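You operate a simulated robot arm through the tools that you are given. There is no shell and no other tool. Be economical: measure what you need, move in short steps, check, and stop when the job is done.

You are at the controls of a simulated robot arm. One attempt, no reset.

## Task
Tip the water from the purple tub into the red bucket.
Fine: stand the white stopper on the grey bench meanwhile; put the tub back and seat the stopper again.

The check looks at the end state, three seconds after you hand in, the way a careful person would. Anything else that was tipped, shoved, dropped, spilled or broken makes it a failure. Lids that push on must go on centred and level and be pressed home; caps that screw on are set level and turned clockwise until they are tight.

## Robot
A 7-joint arm with a two-finger parallel gripper, fixed in place. Base frame: the origin is at the foot of the arm, x ahead of it, y to its left, z up. Readings come in cm, rad, newtons and seconds.
With the tool pointing down near the work surface it reaches from about 24 to 56 cm from the base axis. Its first joint turns from -1.152 to 1.152 rad. Payload 1.57 kg.
The tool frame sits at the grasp point between the pads (the TCP): z along the fingers, y along the line on which they close. The tips reach 3 cm beyond it. Largest opening 11 cm; finger width 2.4, thickness 1.2; the body of the gripper, 4.8 by 11.2 cm, starts 7.8 cm behind the TCP.
Orientation is that of the tool frame in the base frame, as a unit quaternion [w, x, y, z]. With the fingers straight down and closing along the base's y, the tool's x points along the base's -x, its y along +y and its z along -z.

## Interface
- The arm moves only by the tool play_rows. Its argument "rows" is a list of rows, each a list of 3 entries, a list of its own where there are three numbers: the gripper command, from -1 (shut) to 1 (fully open), values between in proportion, then the shift along the tool's x, y, z in cm, then the turn, a rotation vector about the tool's x, y, z in rad. In form: [[fingers, [tx, ty, tz], [ax, ay, az]], ...]. A call has 1 to 12 rows; each row is the pose to reach, as a shift and turn from the pose commanded when the call began, along the tool's axes at that moment. Each row takes 0.2 s and may step no farther than 5 cm and 0.15 rad from the row before; otherwise, or with a gripper value out of range, the whole call is refused. Where a pose cannot be reached the arm comes as near as it can. A force on the tool above 40 N (or 10 N above the force at the start of the call, whichever is more), or a blocked arm, ends the call early, and 0.2 s more pass. The fingers move at their own pace (about 10.8 cm/s each) and stop on an object; they squeeze with about 38 N. The grip force told is the motor's: it shows also when the fingers shut on nothing. Time passes only in rows, and 0.2 s behind the last, so rows that repeat a pose let the fingers close. The reply holds the time, the measured pose of the TCP, the force on the tool along the base axes, the opening and the grip force, in the units named above and with some noise.
- Cameras (640 x 400 px; columns grow to the right, rows downward): "scene" is fixed at [16.14, -40.18, 138.43]; the picture's right is [0.76, -0.65, 0.00], its down [-0.49, -0.57, -0.66] and it looks along [0.43, 0.50, -0.75] (base axes); focal length 224 px, centre (320, 200). "wrist" rides on the gripper at [-3.6, 0, -8] in the tool frame; the picture's right is [0.00, -1.00, 0.00], its down [0.97, 0.00, -0.24] and it looks along [0.24, 0.00, 0.97] (tool axes); focal length 218 px, centre (320, 200).
- get_image(camera): a new picture of that camera. The clock stands still meanwhile.
- pixel_to_xyz(camera, pixels): for up to 12 pixels [column, row] of the newest picture of that camera ("zoom" is the newest enlarged one), the place [x, y, z] in the base frame of the surface seen there, good to about 0.3 cm. The clock stands still meanwhile.
- inspect(camera, box): a new picture of the part [left, top, right, bottom] of that camera's present view, enlarged. The clock stands still meanwhile.
- finish_job(): hands the job in; it is judged then, once.

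Work in short steps. Measure before you move; look again where a grasp or a placing could have gone wrong, and mend it. You have 80 turns and 46 pictures in all, those below and enlarged ones among them. Open the gripper and draw the arm clear of the work before you hand the job in, unless the task says otherwise; then end with one line.

The tools are called as a command line: name --argument value ..., lists and objects as JSON in quotes. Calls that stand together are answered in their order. play_rows: Moves the arm, as the interface text tells. Its arguments: {"type":"object","properties":{"rows":{"type":"array","items":{"type":"array"}}},"required":["rows"]} The other tools are called the same way: get_image (camera) takes a picture; pixel_to_xyz (camera, pixels) gives the place of the surface under pixels of a picture; inspect (camera, box) takes an enlarged picture of a part of a camera's view; finish_job () hands the job in.

At the start:

```text
clock: 0.0
ee_pos: [32.82, 22.3, 111.66]
tcp_rot: [0.0, 0.0, 1.0, 0.001]
wrist_force: [-0.2, 0.2, -0.2]
opening: 11.03
grip_force: 0.1
```

scene: 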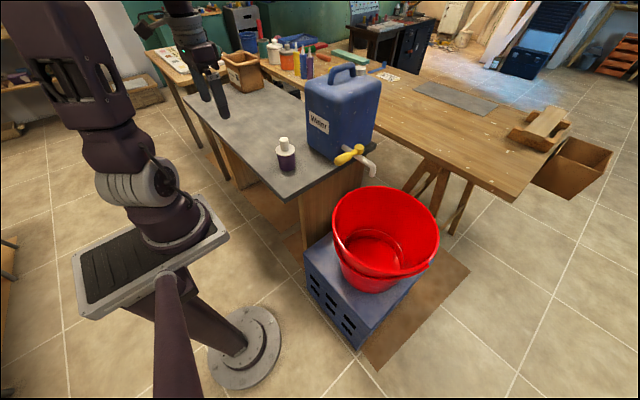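
wrist: 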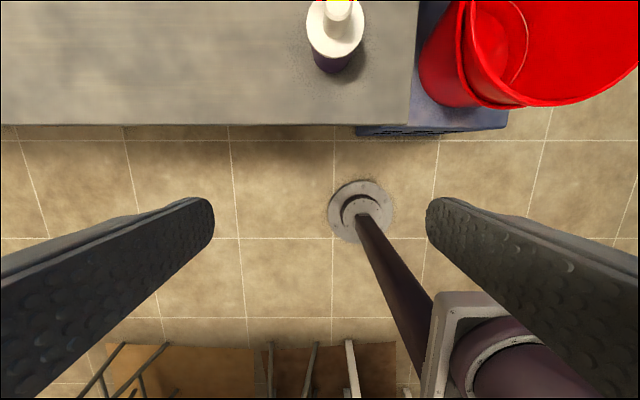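

The purple tub with its white stopper looks to be at (287,153) and the red bucket at (385,240). I'll enlarge that region to measure it.

inspect --camera "scene" --box '[250, 120, 330, 180]'

pixel_to_xyz --camera "scene" --pixels '[[283, 140], [284, 150], [287, 160], [287, 168], [270, 175], [240, 120], [385, 188], [335, 220], [437, 235], [385, 270], [370, 245], [355, 155]]'

```text
6.67 times, centred on (290, 150) of scene
```

zoom: 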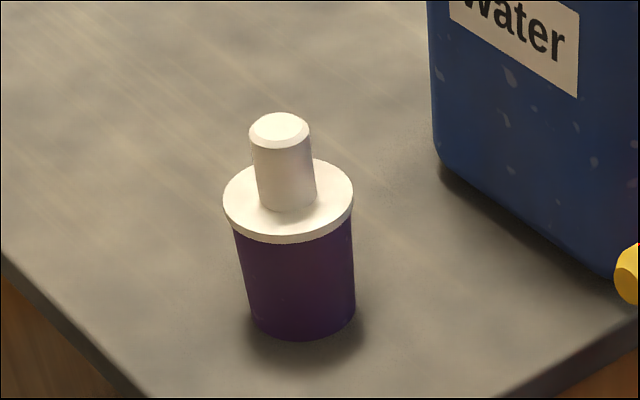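

```text
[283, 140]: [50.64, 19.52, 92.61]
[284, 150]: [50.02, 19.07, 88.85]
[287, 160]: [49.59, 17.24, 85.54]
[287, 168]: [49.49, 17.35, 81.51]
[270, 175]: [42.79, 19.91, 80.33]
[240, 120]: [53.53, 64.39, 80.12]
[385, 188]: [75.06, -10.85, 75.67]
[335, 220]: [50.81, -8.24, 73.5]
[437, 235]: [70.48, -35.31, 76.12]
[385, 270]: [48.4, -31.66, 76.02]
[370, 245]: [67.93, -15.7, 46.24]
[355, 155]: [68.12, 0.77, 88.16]
```

Next I'll measure the stopper and tub edges in the enlarged picture.

pixel_to_xyz --camera "zoom" --pixels '[[278, 118], [278, 140], [254, 130], [305, 130], [228, 200], [350, 200], [288, 238], [325, 170], [285, 195], [250, 315], [353, 310], [300, 334]]'

inspect --camera "scene" --box '[290, 150, 480, 350]'

inspect --camera "wrist" --box '[260, 0, 420, 100]'

```text
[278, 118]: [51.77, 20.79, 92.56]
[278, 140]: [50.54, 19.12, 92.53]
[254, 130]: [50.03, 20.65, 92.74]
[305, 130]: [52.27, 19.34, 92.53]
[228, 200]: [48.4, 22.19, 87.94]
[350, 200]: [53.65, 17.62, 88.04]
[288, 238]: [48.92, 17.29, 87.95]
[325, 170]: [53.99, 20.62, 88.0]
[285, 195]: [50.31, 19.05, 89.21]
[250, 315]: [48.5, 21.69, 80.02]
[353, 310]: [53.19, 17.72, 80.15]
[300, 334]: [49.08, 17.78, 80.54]
```

```text
2.00 times, centred on (385, 250) of scene
```

zoom: 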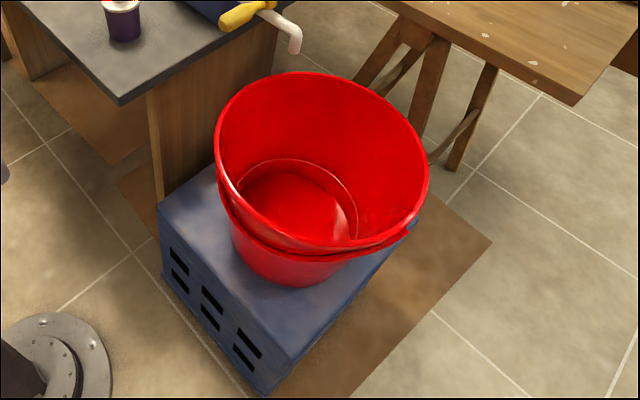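

```text
4.00 times, centred on (340, 50) of wrist
```

zoom: 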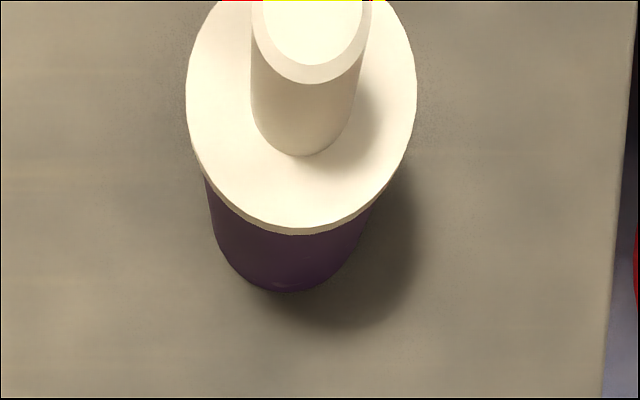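

The stopper axis is near (51.1, 19.8), with its flange at z≈88 and its knob top at 92.6; the bench is at z≈80. Before planning the path I'll measure the container, the tap and the bucket rim.

pixel_to_xyz --camera "scene" --pixels '[[310, 80], [310, 145], [345, 68], [375, 85], [345, 160], [370, 173], [343, 158], [335, 217], [352, 193], [413, 197], [436, 225], [347, 245]]'

pixel_to_xyz --camera "scene" --pixels '[[395, 272], [420, 268], [375, 188], [363, 255], [384, 262], [350, 230], [288, 200], [360, 167], [225, 150], [200, 125], [246, 170], [310, 185]]'

```text
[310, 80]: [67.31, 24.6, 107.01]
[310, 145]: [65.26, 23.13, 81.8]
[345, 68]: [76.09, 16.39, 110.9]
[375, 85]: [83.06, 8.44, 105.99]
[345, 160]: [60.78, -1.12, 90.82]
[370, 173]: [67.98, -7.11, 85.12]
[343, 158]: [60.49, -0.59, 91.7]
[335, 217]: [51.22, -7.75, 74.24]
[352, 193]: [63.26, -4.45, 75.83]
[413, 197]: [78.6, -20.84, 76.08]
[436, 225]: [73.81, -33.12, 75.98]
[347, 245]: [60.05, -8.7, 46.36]
```

```text
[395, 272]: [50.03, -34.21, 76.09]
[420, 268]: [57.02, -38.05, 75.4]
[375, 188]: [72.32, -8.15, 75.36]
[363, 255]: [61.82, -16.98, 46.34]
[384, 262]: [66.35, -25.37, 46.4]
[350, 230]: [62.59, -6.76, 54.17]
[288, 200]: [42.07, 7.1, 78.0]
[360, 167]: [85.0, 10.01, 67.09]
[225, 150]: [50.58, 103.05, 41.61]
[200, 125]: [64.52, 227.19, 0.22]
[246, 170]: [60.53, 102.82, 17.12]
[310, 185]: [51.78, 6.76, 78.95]
```

The plan has two stages. First I pull the stopper from above and stand it on the bench near (47,32). Then I grip the tub from the side with the tool horizontal and roll it to pour over the bucket (centre ≈(62,-21.5), rim z 76, radius 17). I'll start by moving above the knob.

play_rows --rows '[[0.2, [-3.7, -0.5, 1.6], [0, 0, 0]], [0.2, [-7.4, -1, 3.2], [0, 0, 0]], [0.2, [-11, -1.5, 4.8], [0, 0, 0]], [0.2, [-14.7, -2, 6.4], [0, 0, 0]], [0.2, [-18.3, -2.5, 8], [0, 0, 0]], [0.2, [-18.3, -2.5, 8], [0, 0, 0]]]'

get_image --camera "wrist"

```text
clock: 1.4
ee_pos: [51.38, 19.9, 103.34]
tcp_rot: [0.0, 0.0, 1.0, -0.001]
wrist_force: [0.5, -0.3, 0.7]
opening: 6.59
grip_force: 0.0
```

```text
40 pictures are left
```

wrist: 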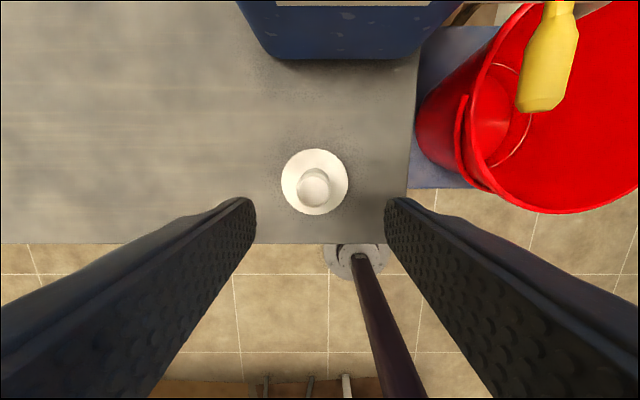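

The knob top shows at about (314,186). I'll measure its edges and the flange edges from this view.

pixel_to_xyz --camera "wrist" --pixels '[[301, 186], [327, 186], [314, 173], [314, 200], [314, 186], [283, 182], [346, 182], [315, 151], [315, 212]]'

```text
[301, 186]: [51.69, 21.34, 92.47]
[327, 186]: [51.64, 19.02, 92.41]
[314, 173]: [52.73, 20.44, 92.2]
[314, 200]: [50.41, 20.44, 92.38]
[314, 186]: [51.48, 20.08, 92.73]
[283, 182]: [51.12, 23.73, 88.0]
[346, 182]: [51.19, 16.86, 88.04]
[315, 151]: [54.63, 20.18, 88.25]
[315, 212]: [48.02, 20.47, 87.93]
```

The axis is (51.4, 20.25), the flange radius is 3.4 and the knob radius about 1.3. I'll go down with the tips stopping about 0.5 cm above the flange.

play_rows --rows '[[0.2, [0, 0.35, 3], [0, 0, 0]], [0.2, [0, 0.35, 6], [0, 0, 0]], [0.2, [0, 0.35, 9], [0, 0, 0]], [0.2, [0, 0.35, 10.5], [0, 0, 0]], [0.2, [0, 0.35, 11.8], [0, 0, 0]], [0.2, [0, 0.35, 11.8], [0, 0, 0]]]'

inspect --camera "scene" --box '[240, 90, 340, 180]'

```text
clock: 2.8
ee_pos: [51.17, 20.0, 91.68]
tcp_rot: [-0.001, 0.0, 1.0, 0.0]
wrist_force: [0.5, 0.3, -0.4]
opening: 6.61
grip_force: 0.0
```

```text
4.44 times, centred on (290, 135) of scene
```

zoom: 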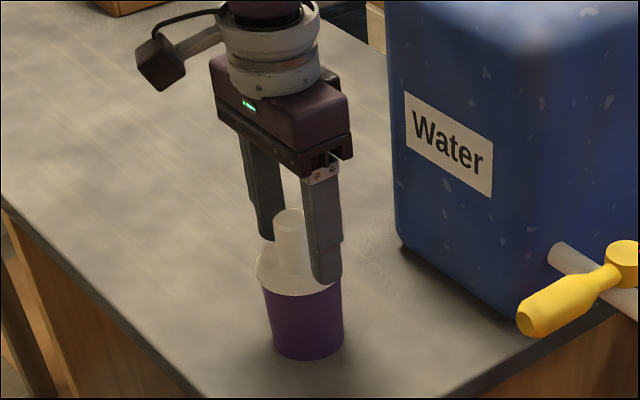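

The fingers straddle the knob with the tips just over the flange. I'll close gently and read the opening.

play_rows --rows '[[-0.3, [0, 0.1, 0], [0, 0, 0]], [-0.5, [0, 0.1, 0], [0, 0, 0]], [-0.7, [0, 0.1, 0], [0, 0, 0]], [-1, [0, 0.1, 0], [0, 0, 0]], [-1, [0, 0.1, 0], [0, 0, 0]]]'

```text
clock: 4.0
ee_pos: [51.18, 20.08, 91.82]
tcp_rot: [-0.001, -0.001, 1.0, 0.001]
wrist_force: [0.0, 0.6, -0.9]
opening: 3.03
grip_force: 37.9
```

The knob is held at an opening of 3.03. I'll lift slowly and watch the force.

play_rows --rows '[[-1, [0, 0, -0.3], [0, 0, 0]], [-1, [0, 0, -0.6], [0, 0, 0]], [-1, [0, 0, -1], [0, 0, 0]], [-1, [0, 0, -1.5], [0, 0, 0]], [-1, [0, 0, -2.2], [0, 0, 0]]]'

inspect --camera "scene" --box '[240, 90, 340, 180]'

```text
clock: 5.2
ee_pos: [51.16, 20.19, 93.99]
tcp_rot: [-0.001, -0.001, 1.0, 0.0]
wrist_force: [-0.4, -1.2, 1.9]
opening: 3.01
grip_force: 38.2
```

```text
4.44 times, centred on (290, 135) of scene
```

zoom: 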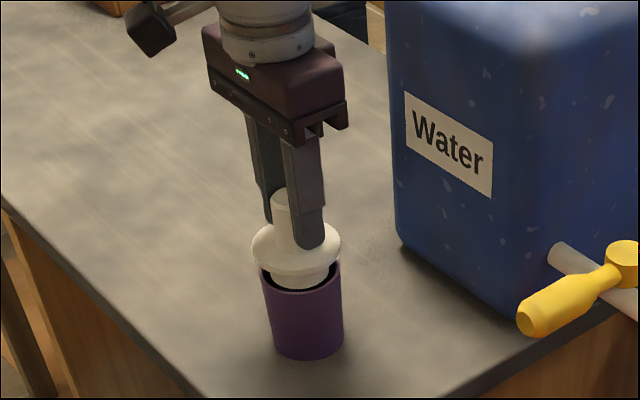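

The stopper came free and the tub stayed put. I'll lift further and carry the stopper to the left.

play_rows --rows '[[-1, [0, 0, -3], [0, 0, 0]], [-1, [0, 0, -6], [0, 0, 0]], [-1, [0.8, 3, -6], [0, 0, 0]], [-1, [1.6, 6, -6], [0, 0, 0]], [-1, [2.4, 9, -6], [0, 0, 0]], [-1, [3.2, 12, -6], [0, 0, 0]], [-1, [3.2, 12, -6], [0, 0, 0]]]'

inspect --camera "scene" --box '[220, 80, 340, 180]'

```text
clock: 6.8
ee_pos: [47.98, 32.18, 100.26]
tcp_rot: [0.0, -0.001, 1.0, 0.0]
wrist_force: [-0.6, 1.3, -0.9]
opening: 2.97
grip_force: 37.8
```

```text
4.00 times, centred on (280, 130) of scene
```

zoom: 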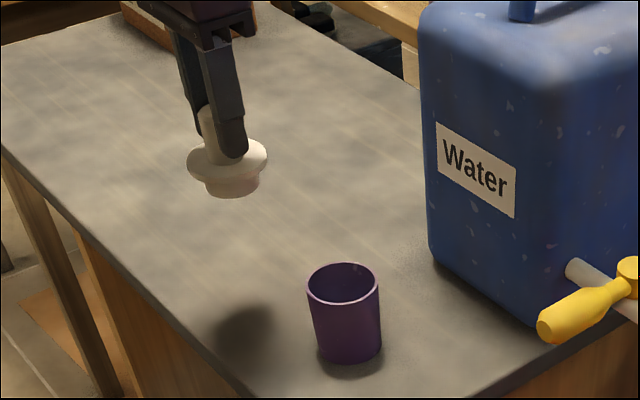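

The plug is short and wide, so it will stand on its own. I'll measure the plug bottom, the tub rim and the bench below.

pixel_to_xyz --camera "zoom" --pixels '[[232, 195], [228, 180], [208, 186], [258, 184], [309, 290], [378, 285], [345, 263], [340, 306], [343, 280], [345, 285], [350, 358], [250, 320]]'

```text
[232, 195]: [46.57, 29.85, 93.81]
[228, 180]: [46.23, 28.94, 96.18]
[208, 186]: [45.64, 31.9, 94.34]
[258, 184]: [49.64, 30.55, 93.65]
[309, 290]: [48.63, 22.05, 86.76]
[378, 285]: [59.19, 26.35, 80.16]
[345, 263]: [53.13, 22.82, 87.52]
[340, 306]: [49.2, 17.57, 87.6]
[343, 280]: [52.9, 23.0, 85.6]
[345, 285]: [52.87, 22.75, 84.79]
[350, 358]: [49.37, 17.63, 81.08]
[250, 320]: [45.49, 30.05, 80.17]
```

The plug bottom is about 6.4 cm below the TCP, so contact should come near TCP z≈86.5. I'll lower to just above that first.

play_rows --rows '[[-1, [0, 0, 4], [0, 0, 0]], [-1, [0, 0, 8], [0, 0, 0]], [-1, [0, 0, 11], [0, 0, 0]], [-1, [0, 0, 12.6], [0, 0, 0]], [-1, [0, 0, 13.2], [0, 0, 0]], [-1, [0, 0, 13.2], [0, 0, 0]]]'

inspect --camera "scene" --box '[240, 100, 300, 160]'

```text
clock: 8.2
ee_pos: [48.11, 32.12, 87.08]
tcp_rot: [0.0, 0.0, 1.0, 0.0]
wrist_force: [0.6, -0.3, -0.4]
opening: 2.96
grip_force: 37.9
```

```text
6.67 times, centred on (270, 130) of scene
```

zoom: 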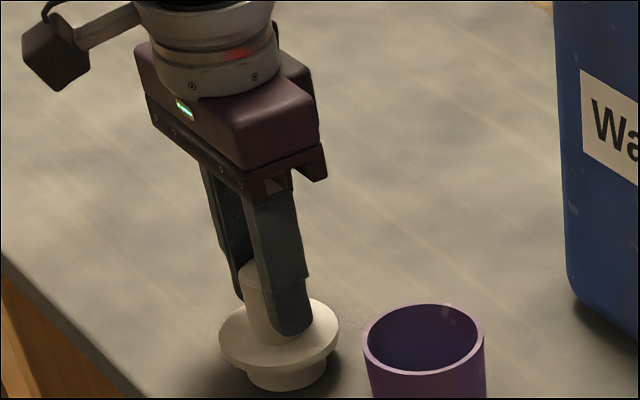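

The plug is just off the bench. I'll lower it in small steps until I feel contact.

play_rows --rows '[[-1, [0, 0, 0.2], [0, 0, 0]], [-1, [0, 0, 0.4], [0, 0, 0]], [-1, [0, 0, 0.5], [0, 0, 0]], [-1, [0, 0, 0.5], [0, 0, 0]]]'

```text
clock: 9.0
ee_pos: [48.29, 32.43, 86.67]
tcp_rot: [0.004, -0.001, 1.0, 0.001]
wrist_force: [-1.0, 0.5, 6.7]
opening: 2.92
grip_force: 37.5
stopped in row 4: the force on the tool passed its limit (the readings are from after the stop); the commanded pose is now the measured one
```

There is contact at z≈86.6. I'll open, let it settle, and withdraw upward.

play_rows --rows '[[-0.2, [0, 0, 0], [0, 0, 0]], [0.2, [0, 0, 0], [0, 0, 0]], [0.2, [0, 0, 0], [0, 0, 0]], [0.2, [0, 0, -3], [0, 0, 0]], [0.2, [0, 0, -7], [0, 0, 0]], [0.2, [0, 0, -12], [0, 0, 0]], [0.2, [0, 0, -17], [0, 0, 0]], [0.2, [0, 0, -17], [0, 0, 0]]]'

get_image --camera "wrist"

```text
clock: 10.8
ee_pos: [47.93, 32.31, 103.58]
tcp_rot: [0.002, 0.0, 1.0, 0.001]
wrist_force: [0.0, 0.3, 0.7]
opening: 6.61
grip_force: 0.1
```

```text
35 pictures are left
```

wrist: 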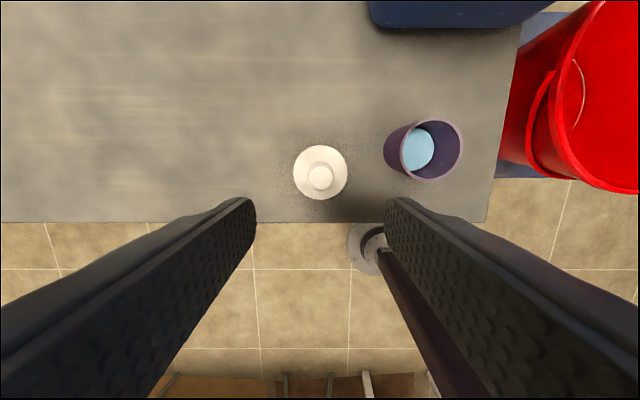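

The stopper stands at (320,175) and the water is visible in the tub. I'll measure the tub rim and the stopper from here.

pixel_to_xyz --camera "wrist" --pixels '[[405, 148], [461, 148], [433, 121], [433, 178], [414, 150], [309, 177], [332, 177], [320, 165], [294, 173], [346, 173], [320, 147], [385, 155]]'

```text
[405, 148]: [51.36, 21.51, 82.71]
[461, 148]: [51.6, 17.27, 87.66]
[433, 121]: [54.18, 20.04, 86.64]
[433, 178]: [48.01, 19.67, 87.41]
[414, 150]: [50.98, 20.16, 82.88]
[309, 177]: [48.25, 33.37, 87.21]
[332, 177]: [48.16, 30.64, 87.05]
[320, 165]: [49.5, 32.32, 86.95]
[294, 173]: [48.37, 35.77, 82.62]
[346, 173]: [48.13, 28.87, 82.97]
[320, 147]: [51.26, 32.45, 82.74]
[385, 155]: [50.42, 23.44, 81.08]
```

The tub centre is (51.2, 20.2), its radius about 3.2, and the water level about 82.9. Staying high, I'll draw back to (40,20.2,103) and pitch the tool to 15° below horizontal, pointing +x.

play_rows --rows '[[0.2, [1, -1.4, 0], [0, -0.145, 0]], [0.2, [2, -2.8, 0], [0, -0.29, 0]], [0.2, [3, -4.2, 0], [0, -0.436, 0]], [0.2, [4, -5.6, 0], [0, -0.58, 0]], [0.2, [5, -7, 0], [0, -0.727, 0]], [0.2, [6, -8.4, 0], [0, -0.873, 0]], [0.2, [7, -9.8, 0], [0, -1.018, 0]], [0.2, [7.5, -11.2, 0], [0, -1.164, 0]], [0.2, [8, -12.1, 0], [0, -1.309, 0]], [0.2, [8, -12.1, 0], [0, -1.309, 0]]]'

get_image --camera "scene"

```text
clock: 13.0
ee_pos: [43.8, 25.94, 104.65]
tcp_rot: [0.61, 0.001, 0.793, 0.0]
wrist_force: [0.3, 0.0, -1.1]
opening: 6.63
grip_force: 0.0
out of reach, approached as far as the arm can: row 7, 8, 9, 10
```

```text
34 pictures are left
```

scene: 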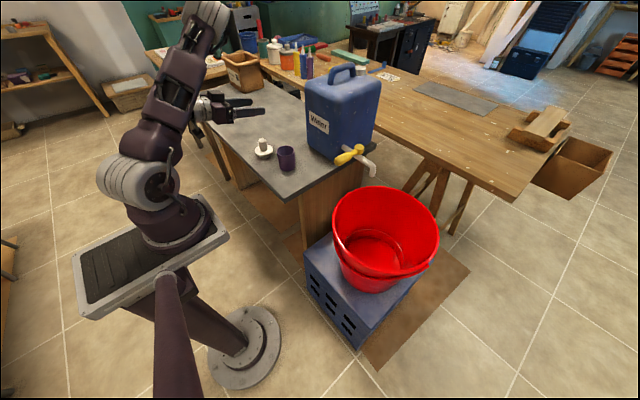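

The orientation is right, but that spot was too folded for the arm. I'll move out to above the tub at (51.2,20.2,98) with the fingers wider and descend vertically with them straddling it.

play_rows --rows '[[0.7, [1.1, -1.4, 2.2], [0, 0, 0]], [0.7, [2.2, -2.8, 4.4], [0, 0, 0]], [0.7, [3.4, -4.3, 6.6], [0, 0, 0]], [0.7, [4.52, -5.74, 8.86], [0, 0, 0]], [0.7, [4.52, -5.74, 8.86], [0, 0, 0]]]'

get_image --camera "wrist"

```text
clock: 14.2
ee_pos: [51.22, 20.03, 97.87]
tcp_rot: [0.61, 0.0, 0.792, 0.0]
wrist_force: [0.2, 0.6, -0.2]
opening: 9.35
grip_force: 0.2
```

```text
33 pictures are left
```

wrist: 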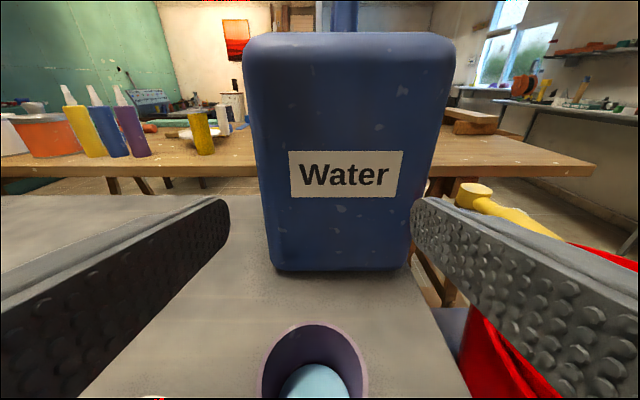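

The TCP is right above the tub. I'll descend most of the way with the fingers straddling it, then check.

play_rows --rows '[[0.7, [2.9, 0.15, 0.77], [0, 0, 0]], [0.7, [5.8, 0.15, 1.54], [0, 0, 0]], [0.7, [8.7, 0.15, 2.31], [0, 0, 0]], [0.7, [11.2, 0.15, 2.98], [0, 0, 0]], [0.7, [11.2, 0.15, 2.98], [0, 0, 0]]]'

inspect --camera "scene" --box '[220, 100, 340, 200]'

get_image --camera "wrist"

```text
clock: 15.4
ee_pos: [52.1, 20.52, 86.19]
tcp_rot: [0.61, 0.0, 0.793, 0.001]
wrist_force: [-0.7, -0.4, 0.6]
opening: 9.35
grip_force: 0.1
out of reach, approached as far as the arm can: row 3, 4, 5
```

```text
4.00 times, centred on (280, 150) of scene
```

zoom: 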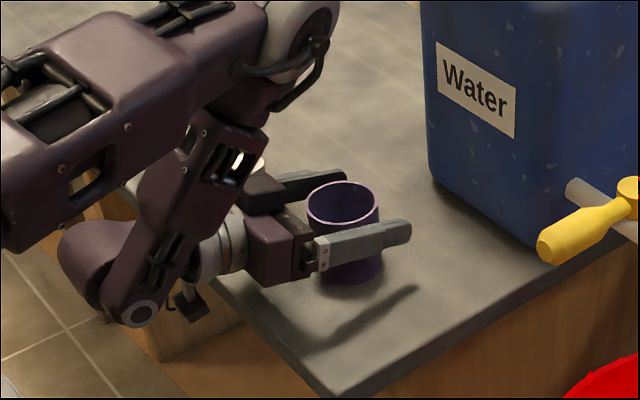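

```text
31 pictures are left
```

wrist: 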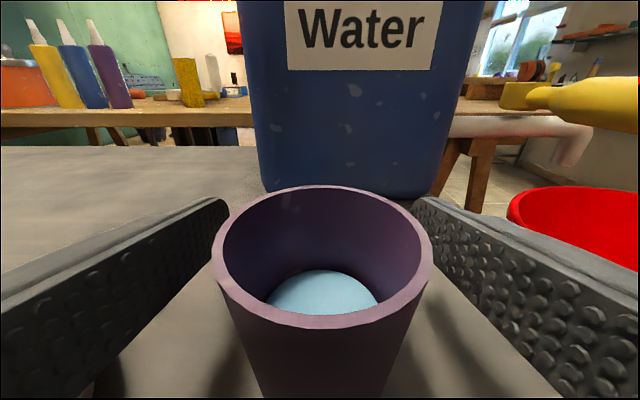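

The tub is centred between the fingers (rim columns 211–432) and the TCP is at z=86.2, at the edge of reach. I'll check the clearance of the wrist parts to the bench edge.

pixel_to_xyz --camera "zoom" --pixels '[[190, 300], [205, 312], [185, 322], [225, 270], [270, 285], [215, 285], [345, 182], [340, 228], [375, 210], [310, 210], [345, 205], [140, 312]]'

```text
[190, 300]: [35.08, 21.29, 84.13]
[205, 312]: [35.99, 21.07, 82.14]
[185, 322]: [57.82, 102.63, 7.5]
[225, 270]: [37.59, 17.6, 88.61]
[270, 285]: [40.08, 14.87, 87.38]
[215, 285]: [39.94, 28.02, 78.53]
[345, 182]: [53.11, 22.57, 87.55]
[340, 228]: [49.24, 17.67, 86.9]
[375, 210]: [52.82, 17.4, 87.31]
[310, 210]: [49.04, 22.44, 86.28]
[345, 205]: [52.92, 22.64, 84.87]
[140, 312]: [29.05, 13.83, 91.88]
```

The wrist parts have 6 cm of clearance. I'll try to go 1.4 cm lower.

play_rows --rows '[[0.7, [0.65, -0.07, 0.33], [0, 0, 0]], [0.7, [1.27, -0.07, 0.65], [0, 0, 0]], [0.7, [1.27, -0.07, 0.65], [0, 0, 0]]]'

```text
clock: 16.2
ee_pos: [52.22, 20.58, 84.95]
tcp_rot: [0.61, 0.0, 0.792, 0.001]
wrist_force: [-0.1, -0.6, 0.3]
opening: 9.35
grip_force: 0.1
```

I reached z=84.95. Now I close on the tub.

play_rows --rows '[[0.4, [0, 0, 0], [0, 0, 0]], [0.2, [0, 0, 0], [0, 0, 0]], [0, [0, 0, 0], [0, 0, 0]], [-0.4, [0, 0, 0], [0, 0, 0]], [-1, [0, 0, 0], [0, 0, 0]], [-1, [0, 0, 0], [0, 0, 0]]]'

get_image --camera "wrist"

```text
clock: 17.6
ee_pos: [52.37, 20.48, 85.06]
tcp_rot: [0.61, 0.001, 0.793, 0.0]
wrist_force: [0.9, -0.4, -0.5]
opening: 6.59
grip_force: 37.9
```

```text
30 pictures are left
```

wrist: 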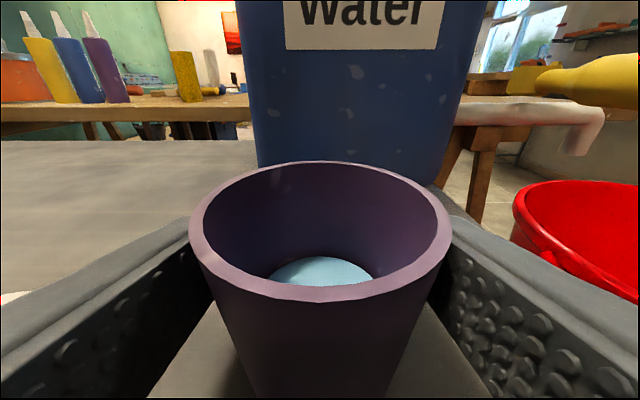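

The tub is gripped at an opening of 6.59. I'll lift it straight up, gently.

play_rows --rows '[[-1, [-0.5, 0, -0.13], [0, 0, 0]], [-1, [-1.5, 0, -0.4], [0, 0, 0]], [-1, [-3, 0, -0.8], [0, 0, 0]], [-1, [-5, 0, -1.33], [0, 0, 0]], [-1, [-7, 0, -1.86], [0, 0, 0]], [-1, [-9, 0, -2.4], [0, 0, 0]], [-1, [-11, 0, -2.93], [0, 0, 0]], [-1, [-12.5, 0, -3.33], [0, 0, 0]], [-1, [-12.5, 0, -3.33], [0, 0, 0]]]'

get_image --camera "scene"

```text
clock: 19.6
ee_pos: [52.13, 20.54, 97.81]
tcp_rot: [0.61, 0.001, 0.792, 0.001]
wrist_force: [0.0, 0.4, -2.0]
opening: 6.64
grip_force: 38.5
```

```text
29 pictures are left
```

scene: 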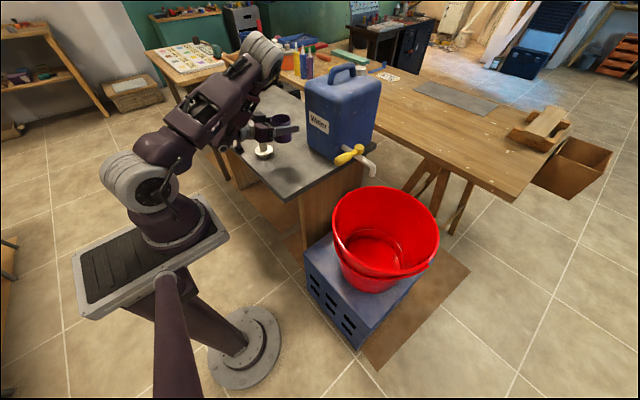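

The tub is lifted and level. I'll carry it along -y at this height; its path at x≈52 stays clear of the tap (x≥60, z≤92).

play_rows --rows '[[-1, [0, -0.7, 0], [0, 0, 0]], [-1, [0, -2, 0], [0, 0, 0]], [-1, [0, -4, 0], [0, 0, 0]], [-1, [0, -7, 0], [0, 0, 0]], [-1, [0, -10.5, 0], [0, 0, 0]], [-1, [0, -14, 0], [0, 0, 0]], [-1, [0, -17.5, 0], [0, 0, 0]], [-1, [0, -21, 0], [0, 0, 0]], [-1, [0, -24, 0], [0, 0, 0]], [-1, [0, -26, 0], [0, 0, 0]], [-1, [0, -27.3, 0], [0, 0, 0]], [-1, [0, -28, 0], [0, 0, 0]]]'

play_rows --rows '[[-1, [0, -0.7, 0], [0, 0, 0]], [-1, [0, -2, 0], [0, 0, 0]], [-1, [0, -4, 0], [0, 0, 0]], [-1, [0, -7, 0], [0, 0, 0]], [-1, [0, -9.5, 0], [0, 0, 0]], [-1, [0, -11.5, 0], [0, 0, 0]], [-1, [0, -13, 0], [0, 0, 0]], [-1, [0, -13.5, 0], [0, 0, 0]], [-1, [0, -13.5, 0], [0, 0, 0]]]'

get_image --camera "scene"

```text
clock: 22.2
ee_pos: [54.59, 11.42, 97.01]
tcp_rot: [0.61, 0.003, 0.792, -0.003]
wrist_force: [0.3, -0.1, -0.8]
opening: 6.63
grip_force: 38.2
out of reach, approached as far as the arm can: row 4, 5, 6, 7, 8, 9, 10, 11, 12
```

```text
clock: 24.2
ee_pos: [54.48, 11.31, 96.93]
tcp_rot: [0.61, 0.003, 0.793, -0.002]
wrist_force: [0.1, -0.2, -1.7]
opening: 6.63
grip_force: 38.2
out of reach, approached as far as the arm can: row 1, 2, 3, 4, 5, 6, 7, 8, 9
```

```text
28 pictures are left
```

scene: 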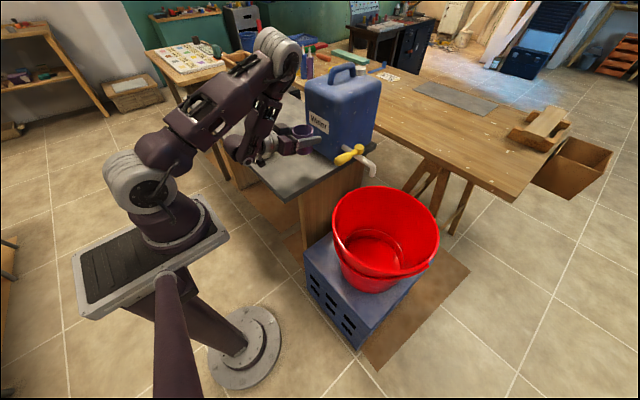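

The arm is at its folded limit while pointing straight along +x. I'll sweep along an arc instead, yawing the tool toward -y so the reach stays comfortable, and do the first part now.

play_rows --rows '[[-1, [0.13, -0.86, -0.48], [0.116, 0, 0.031]], [-1, [-0.42, -2.27, -0.37], [0.232, 0, 0.062]], [-1, [-0.99, -4.65, -0.17], [0.348, 0, 0.093]], [-1, [-1.07, -7.5, 0.1], [0.435, 0, 0.116]], [-1, [-1.07, -8.5, 0.1], [0.46, 0, 0.122]]]'

get_image --camera "scene"

```text
clock: 25.4
ee_pos: [55.39, 2.92, 98.19]
tcp_rot: [0.593, 0.188, 0.77, -0.144]
wrist_force: [-0.5, -0.4, -1.8]
opening: 6.61
grip_force: 37.8
```

```text
27 pictures are left
```

scene: 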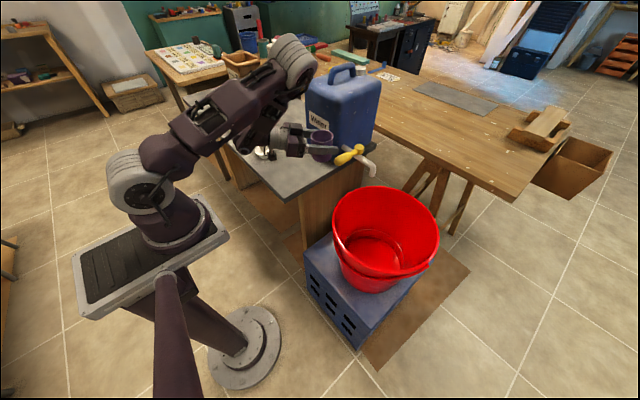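

The arc motion works; the TCP is now at (55.4,2.9,98.2) with a yaw of -27°. I'll continue the arc over the bucket.

play_rows --rows '[[-1, [-0.22, -1.69, 0.85], [0.039, 0, 0.01]], [-1, [-0.57, -4.26, 2.14], [0.087, 0, 0.023]], [-1, [-0.86, -6.93, 3.26], [0.135, 0, 0.036]], [-1, [-1.11, -9.69, 4.2], [0.184, 0, 0.049]], [-1, [-1.34, -12.49, 5.06], [0.232, 0, 0.062]], [-1, [-1.51, -15.3, 5.71], [0.28, 0, 0.075]], [-1, [-1.68, -18.11, 6.35], [0.319, 0, 0.085]], [-1, [-1.76, -19.99, 6.64], [0.338, 0, 0.09]], [-1, [-1.76, -19.99, 6.64], [0.338, 0, 0.09]]]'

get_image --camera "scene"

get_image --camera "wrist"

```text
clock: 27.4
ee_pos: [52.39, -18.0, 98.19]
tcp_rot: [0.558, 0.319, 0.726, -0.244]
wrist_force: [0.2, -0.5, -2.4]
opening: 6.61
grip_force: 37.9
```

```text
26 pictures are left
```

scene: 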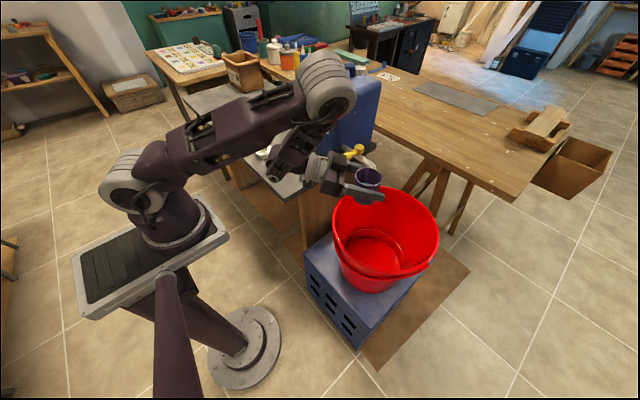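

```text
25 pictures are left
```

wrist: 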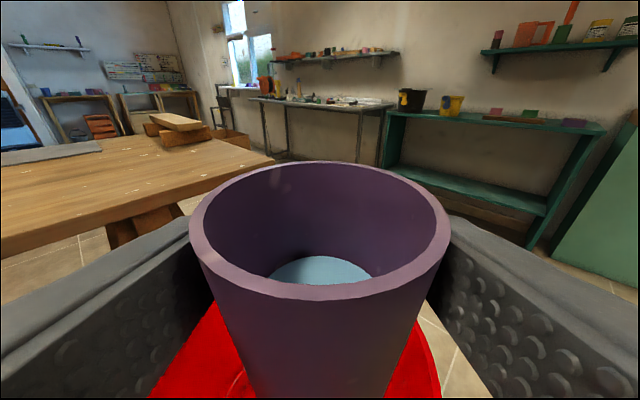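

The tub is level over the bucket's near side with the water still inside. I'll move deeper in and lower, to about (57,-21,89).

play_rows --rows '[[-1, [0.8, 0.15, 0.8], [0, 0, 0]], [-1, [2.4, 0.45, 2.4], [0, 0, 0]], [-1, [4.2, 0.78, 4.3], [0, 0, 0]], [-1, [5.8, 1.1, 5.9], [0, 0, 0]], [-1, [6.9, 1.3, 7], [0, 0, 0]], [-1, [7.32, 1.36, 7.45], [0, 0, 0]], [-1, [7.32, 1.36, 7.45], [0, 0, 0]]]'

get_image --camera "scene"

```text
clock: 29.0
ee_pos: [56.96, -20.98, 89.4]
tcp_rot: [0.559, 0.318, 0.726, -0.243]
wrist_force: [-0.6, 1.0, -1.1]
opening: 6.6
grip_force: 37.8
```

```text
24 pictures are left
```

scene: 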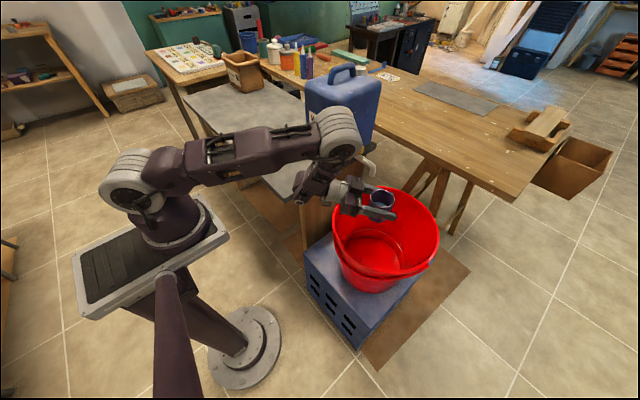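

The TCP is at (57,-21,89.4), well inside the rim. I'll roll about the tool axis toward +tool-y, so the mouth turns toward the bucket centre.

play_rows --rows '[[-1, [0, 0, 0], [0, 0, -0.13]], [-1, [0, 0, 0], [0, 0, -0.26]], [-1, [0, 0, 0], [0, 0, -0.39]], [-1, [0, 0, 0], [0, 0, -0.52]], [-1, [0, 0, 0], [0, 0, -0.65]], [-1, [0, 0, 0], [0, 0, -0.78]]]'

inspect --camera "scene" --box '[270, 100, 470, 310]'

```text
clock: 30.4
ee_pos: [57.16, -20.78, 89.46]
tcp_rot: [0.424, 0.018, 0.793, -0.438]
wrist_force: [-0.4, -0.6, -2.4]
opening: 6.63
grip_force: 37.8
```

```text
1.90 times, centred on (370, 205) of scene
```

zoom: 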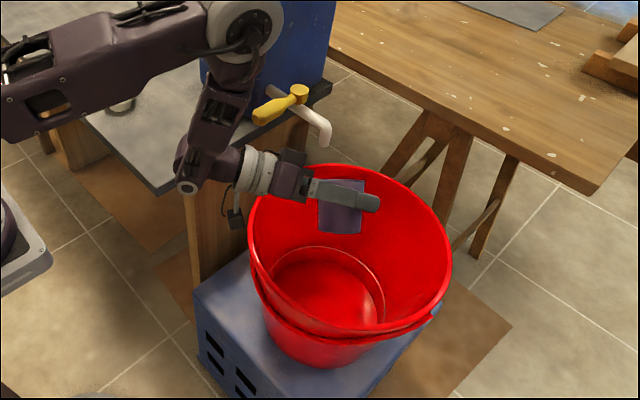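

The roll is proceeding cleanly and the mouth is turning toward the centre. I'll continue to about 130°.

play_rows --rows '[[-1, [0, 0, 0], [0, 0, -0.12]], [-1, [0, 0, 0], [0, 0, -0.24]], [-1, [0, 0, 0], [0, 0, -0.36]], [-1, [0, 0, 0], [0, 0, -0.48]], [-1, [0, 0, 0], [0, 0, -0.6]], [-1, [0, 0, 0], [0, 0, -0.72]], [-1, [0, 0, 0], [0, 0, -0.84]], [-1, [0, 0, 0], [0, 0, -0.98]], [-1, [0, 0, 0], [0, 0, -1.12]], [-1, [0, 0, 0], [0, 0, -1.26]], [-1, [0, 0, 0], [0, 0, -1.4]], [-1, [0, 0, 0], [0, 0, -1.54]]]'

inspect --camera "scene" --box '[270, 100, 470, 310]'

```text
clock: 33.0
ee_pos: [57.08, -20.87, 89.37]
tcp_rot: [0.001, 0.539, -0.581, 0.61]
wrist_force: [0.7, 0.2, -1.3]
opening: 6.62
grip_force: 38.1
```

```text
1.90 times, centred on (370, 205) of scene
```

zoom: 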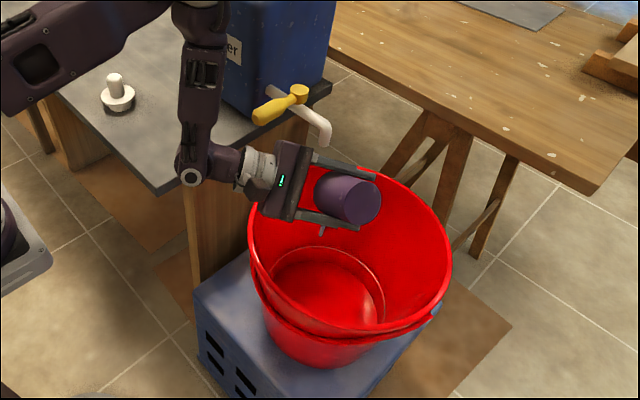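

The tub is mostly inverted, with a droplet falling at (322,232) inside the bucket. I'll roll a bit further and hold so it drains.

play_rows --rows '[[-1, [0, 0, 0], [0, 0, -0.14]], [-1, [0, 0, 0], [0, 0, -0.28]], [-1, [0, 0, 0], [0, 0, -0.4]], [-1, [0, 0, 0], [0, 0, -0.4]], [-1, [0, 0, 0], [0, 0, -0.4]], [-1, [0, 0, 0], [0, 0, -0.4]], [-1, [0, 0, 0], [0, 0, -0.4]], [-1, [0, 0, 0], [0, 0, -0.4]], [-1, [0, 0, 0], [0, 0, -0.4]], [-1, [0, 0, 0], [0, 0, -0.4]], [-1, [0, 0, 0], [0, 0, -0.4]], [-1, [0, 0, 0], [0, 0, -0.4]]]'

inspect --camera "scene" --box '[320, 170, 450, 300]'

get_image --camera "wrist"

```text
clock: 35.6
ee_pos: [57.08, -20.85, 89.37]
tcp_rot: [0.122, 0.643, -0.464, 0.597]
wrist_force: [-0.2, 0.0, -1.3]
opening: 6.62
grip_force: 38.0
```

```text
3.08 times, centred on (385, 235) of scene
```

zoom: 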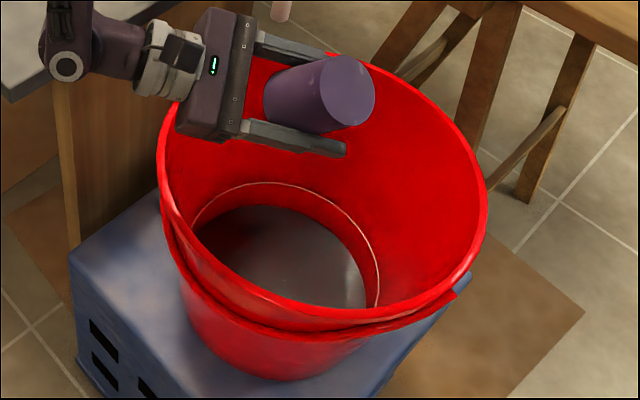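

```text
20 pictures are left
```

wrist: 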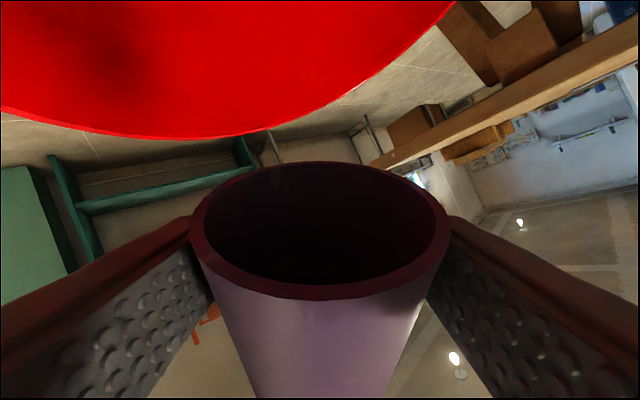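

The tub is empty and there is water on the bucket's floor. I'll roll back upright by 2.72 rad in two calls.

play_rows --rows '[[-1, [0, 0, 0], [0, 0, 0.14]], [-1, [0, 0, 0], [0, 0, 0.28]], [-1, [0, 0, 0], [0, 0, 0.42]], [-1, [0, 0, 0], [0, 0, 0.56]], [-1, [0, 0, 0], [0, 0, 0.7]], [-1, [0, 0, 0], [0, 0, 0.84]], [-1, [0, 0, 0], [0, 0, 0.98]], [-1, [0, 0, 0], [0, 0, 1.12]], [-1, [0, 0, 0], [0, 0, 1.26]], [-1, [0, 0, 0], [0, 0, 1.4]], [-1, [0, 0, 0], [0, 0, 1.54]], [-1, [0, 0, 0], [0, 0, 1.68]]]'

play_rows --rows '[[-1, [0, 0, 0], [0, 0, 0.14]], [-1, [0, 0, 0], [0, 0, 0.28]], [-1, [0, 0, 0], [0, 0, 0.42]], [-1, [0, 0, 0], [0, 0, 0.56]], [-1, [0, 0, 0], [0, 0, 0.7]], [-1, [0, 0, 0], [0, 0, 0.84]], [-1, [0, 0, 0], [0, 0, 0.98]], [-1, [0, 0, 0], [0, 0, 1.04]], [-1, [0, 0, 0], [0, 0, 1.04]]]'

get_image --camera "wrist"

```text
clock: 38.2
ee_pos: [56.96, -20.97, 89.24]
tcp_rot: [0.364, -0.082, 0.788, -0.489]
wrist_force: [0.0, 0.9, -2.1]
opening: 6.59
grip_force: 38.0
```

```text
clock: 40.2
ee_pos: [57.08, -20.75, 89.4]
tcp_rot: [0.559, 0.319, 0.726, -0.243]
wrist_force: [0.4, -1.0, -1.9]
opening: 6.6
grip_force: 37.7
```

```text
19 pictures are left
```

wrist: 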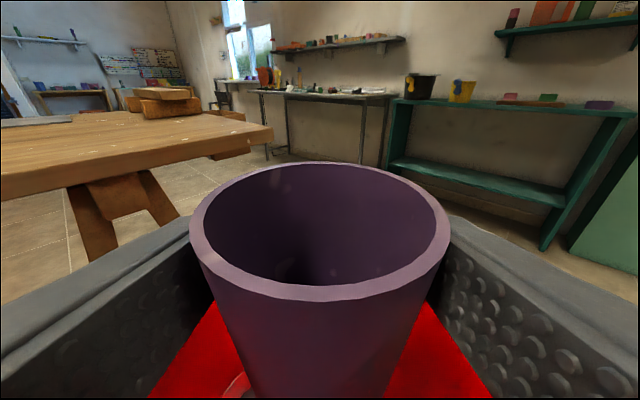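

The tub is upright and empty. I'll retrace the path: up and back first, then the arc.

play_rows --rows '[[-1, [-1.8, -0.34, -1.86], [0, 0, 0]], [-1, [-3.66, -0.68, -3.72], [0, 0, 0]], [-1, [-5.5, -1.02, -5.6], [0, 0, 0]], [-1, [-7.32, -1.36, -7.45], [0, 0, 0]], [-1, [-7.32, -1.36, -7.45], [0, 0, 0]]]'

play_rows --rows '[[-1, [0.25, 1.59, -0.95], [-0.019, 0, -0.005]], [-1, [0.66, 4.0, -2.49], [-0.058, 0, -0.015]], [-1, [1.07, 6.41, -4.02], [-0.106, 0, -0.028]], [-1, [1.53, 8.74, -5.75], [-0.155, 0, -0.041]], [-1, [2.01, 11.0, -7.55], [-0.203, 0, -0.054]], [-1, [2.52, 13.11, -9.49], [-0.251, 0, -0.067]], [-1, [3.07, 15.07, -11.55], [-0.299, 0, -0.08]], [-1, [3.43, 16.36, -12.9], [-0.338, 0, -0.09]], [-1, [3.43, 16.36, -12.9], [-0.338, 0, -0.09]]]'

```text
clock: 41.4
ee_pos: [52.29, -18.01, 98.46]
tcp_rot: [0.559, 0.318, 0.726, -0.244]
wrist_force: [0.3, -0.2, -0.7]
opening: 6.62
grip_force: 38.1
```

```text
clock: 43.4
ee_pos: [55.23, 3.07, 98.74]
tcp_rot: [0.592, 0.188, 0.77, -0.143]
wrist_force: [0.0, -0.6, -1.6]
opening: 6.6
grip_force: 38.4
```

Next comes the last part of the arc, back above the tub's original place at (52.25,20.5), yawing back to zero.

play_rows --rows '[[-1, [0.2, 1.62, -0.76], [-0.029, 0, -0.008]], [-1, [0.61, 4.01, -2.28], [-0.087, 0, -0.023]], [-1, [1.06, 6.32, -3.98], [-0.155, 0, -0.041]], [-1, [1.53, 8.57, -5.76], [-0.242, 0, -0.064]], [-1, [1.94, 10.38, -7.32], [-0.319, 0, -0.085]], [-1, [2.64, 12.15, -8.78], [-0.396, 0, -0.105]], [-1, [3.22, 13.47, -9.81], [-0.444, 0, -0.118]], [-1, [3.61, 14.12, -10.11], [-0.462, 0, -0.123]], [-1, [3.61, 14.12, -10.11], [-0.462, 0, -0.123]]]'

get_image --camera "scene"

```text
clock: 45.4
ee_pos: [52.12, 20.32, 97.42]
tcp_rot: [0.61, -0.001, 0.793, 0.001]
wrist_force: [0.5, 0.3, -1.7]
opening: 6.59
grip_force: 37.7
```

```text
18 pictures are left
```

scene: 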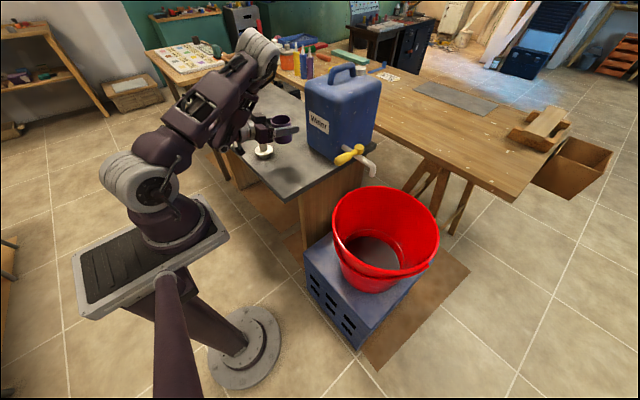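

I'm back above the original place. I'll lower to just above the bench contact height (TCP ≈85.0 at grasp).

play_rows --rows '[[-1, [3, 0.15, 0.9], [0, 0, 0]], [-1, [6, 0.15, 1.75], [0, 0, 0]], [-1, [8.5, 0.15, 2.45], [0, 0, 0]], [-1, [10.2, 0.15, 2.9], [0, 0, 0]], [-1, [11.2, 0.15, 3.2], [0, 0, 0]], [-1, [11.2, 0.15, 3.2], [0, 0, 0]]]'

inspect --camera "scene" --box '[240, 110, 340, 190]'

```text
clock: 46.8
ee_pos: [52.41, 20.52, 85.79]
tcp_rot: [0.61, 0.0, 0.792, 0.001]
wrist_force: [-0.4, -0.2, -1.6]
opening: 6.57
grip_force: 38.3
```

```text
5.00 times, centred on (290, 150) of scene
```

zoom: 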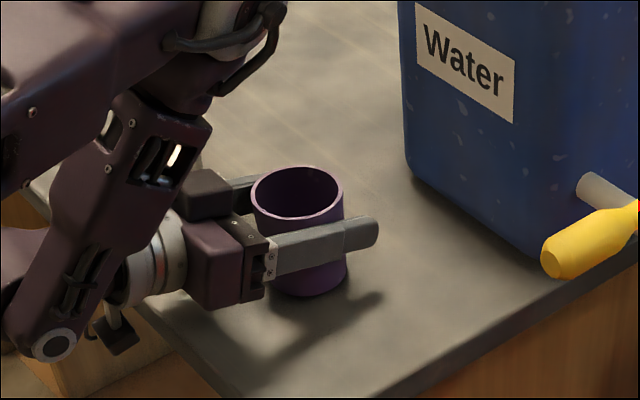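

The last 0.7 cm is in small steps until contact.

play_rows --rows '[[-1, [0.3, 0, 0.08], [0, 0, 0]], [-1, [0.5, 0, 0.13], [0, 0, 0]], [-1, [0.65, 0, 0.17], [0, 0, 0]], [-1, [0.75, 0, 0.2], [0, 0, 0]], [-1, [0.75, 0, 0.2], [0, 0, 0]]]'

```text
clock: 48.0
ee_pos: [52.49, 20.55, 85.09]
tcp_rot: [0.609, -0.001, 0.793, 0.001]
wrist_force: [1.5, 0.2, -1.6]
opening: 6.61
grip_force: 38.3
```

There's no contact load yet (Fz still about -1.6), so I'll ease down slightly more.

play_rows --rows '[[-1, [0.08, 0, 0.02], [0, 0, 0]], [-1, [0.16, 0, 0.04], [0, 0, 0]], [-1, [0.16, 0, 0.04], [0, 0, 0]]]'

```text
clock: 48.8
ee_pos: [52.51, 20.57, 85.0]
tcp_rot: [0.61, 0.0, 0.792, 0.001]
wrist_force: [0.0, 0.3, 3.3]
opening: 6.59
grip_force: 37.6
```

Contact shows now, with Fz +3.3 N. I'll release to the earlier wide opening.

play_rows --rows '[[0.25, [0, 0, 0], [0, 0, 0]], [0.4, [0, 0, 0], [0, 0, 0]], [0.7, [0, 0, 0], [0, 0, 0]], [0.7, [0, 0, 0], [0, 0, 0]]]'

get_image --camera "wrist"

```text
clock: 49.8
ee_pos: [52.55, 20.55, 84.94]
tcp_rot: [0.61, 0.0, 0.793, 0.001]
wrist_force: [0.5, -1.4, 0.1]
opening: 9.37
grip_force: 0.0
```

```text
16 pictures are left
```

wrist: 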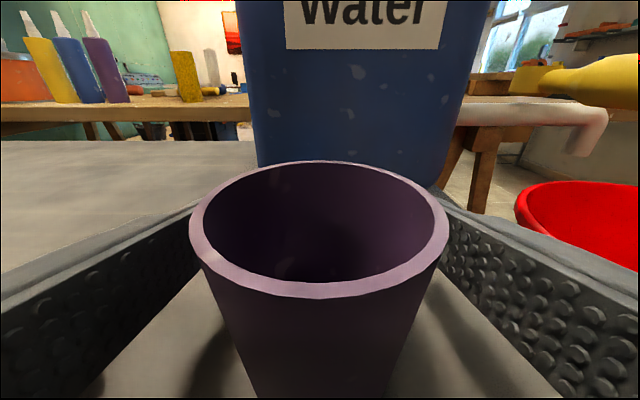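

The tub is released and upright. I'll rise straight up 15 cm.

play_rows --rows '[[0.7, [-2, 0, -0.53], [0, 0, 0]], [0.7, [-5, 0, -1.33], [0, 0, 0]], [0.7, [-8.5, 0, -2.26], [0, 0, 0]], [0.7, [-12, 0, -3.19], [0, 0, 0]], [0.7, [-14.5, 0, -3.86], [0, 0, 0]], [0.7, [-14.5, 0, -3.86], [0, 0, 0]]]'

```text
clock: 51.2
ee_pos: [52.52, 20.36, 99.8]
tcp_rot: [0.61, -0.001, 0.792, 0.001]
wrist_force: [0.1, -0.3, 0.5]
opening: 9.32
grip_force: 0.1
```

I'll turn the tool back to straight down while moving above the stopper at (48.2,32.2), z≈104.

play_rows --rows '[[0.2, [-0.65, 0, -1.16], [0, 0.146, 0]], [0.2, [-1.3, 1, -2.3], [0, 0.291, 0]], [0.2, [-2, 2.5, -3.5], [0, 0.436, 0]], [0.2, [-2.6, 4, -4.6], [0, 0.582, 0]], [0.2, [-2.95, 5.5, -5.23], [0, 0.727, 0]], [0.2, [-2.95, 7.2, -5.23], [0, 0.873, 0]], [0.2, [-2.95, 9, -5.23], [0, 1.018, 0]], [0.2, [-2.95, 10.7, -5.23], [0, 1.164, 0]], [0.2, [-2.95, 11.85, -5.23], [0, 1.309, 0]], [0.2, [-2.95, 11.85, -5.23], [0, 1.309, 0]]]'

get_image --camera "wrist"

```text
clock: 53.4
ee_pos: [48.13, 32.44, 104.04]
tcp_rot: [0.001, -0.002, 1.0, 0.001]
wrist_force: [-0.2, 0.3, 0.1]
opening: 6.61
grip_force: 0.1
```

```text
15 pictures are left
```

wrist: 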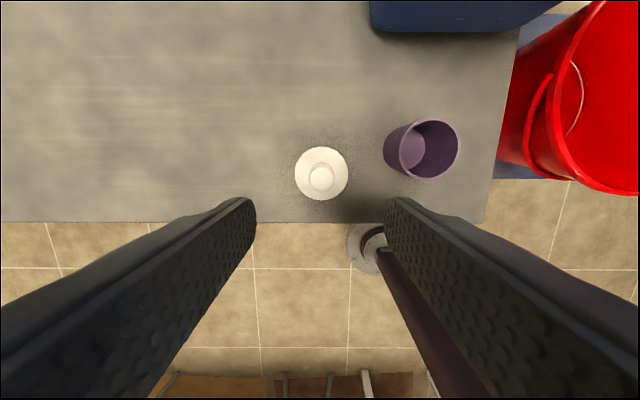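

The view matches the release view, with the knob centred at (321,176) and the tub empty. I'll descend to the release height (86.65) around the knob.

play_rows --rows '[[0.2, [0, 0, 4], [0, 0, 0]], [0.2, [0, 0, 8], [0, 0, 0]], [0.2, [0, 0, 12], [0, 0, 0]], [0.2, [0, 0, 15], [0, 0, 0]], [0.2, [0, 0, 17], [0, 0, 0]], [0.2, [0, 0, 17.3], [0, 0, 0]], [0.2, [0, 0, 17.3], [0, 0, 0]]]'

play_rows --rows '[[-0.3, [0, 0, 0], [0, 0, 0]], [-0.5, [0, 0, 0], [0, 0, 0]], [-0.7, [0, 0, 0], [0, 0, 0]], [-1, [0, 0, 0], [0, 0, 0]], [-1, [0, 0, 0], [0, 0, 0]]]'

```text
clock: 55.0
ee_pos: [48.15, 32.45, 86.61]
tcp_rot: [0.002, -0.001, 1.0, 0.001]
wrist_force: [0.2, 0.3, 0.4]
opening: 6.6
grip_force: 0.0
```

```text
clock: 56.2
ee_pos: [48.08, 32.47, 86.8]
tcp_rot: [0.002, -0.001, 1.0, 0.001]
wrist_force: [0.3, 0.0, 0.9]
opening: 2.88
grip_force: 37.9
```

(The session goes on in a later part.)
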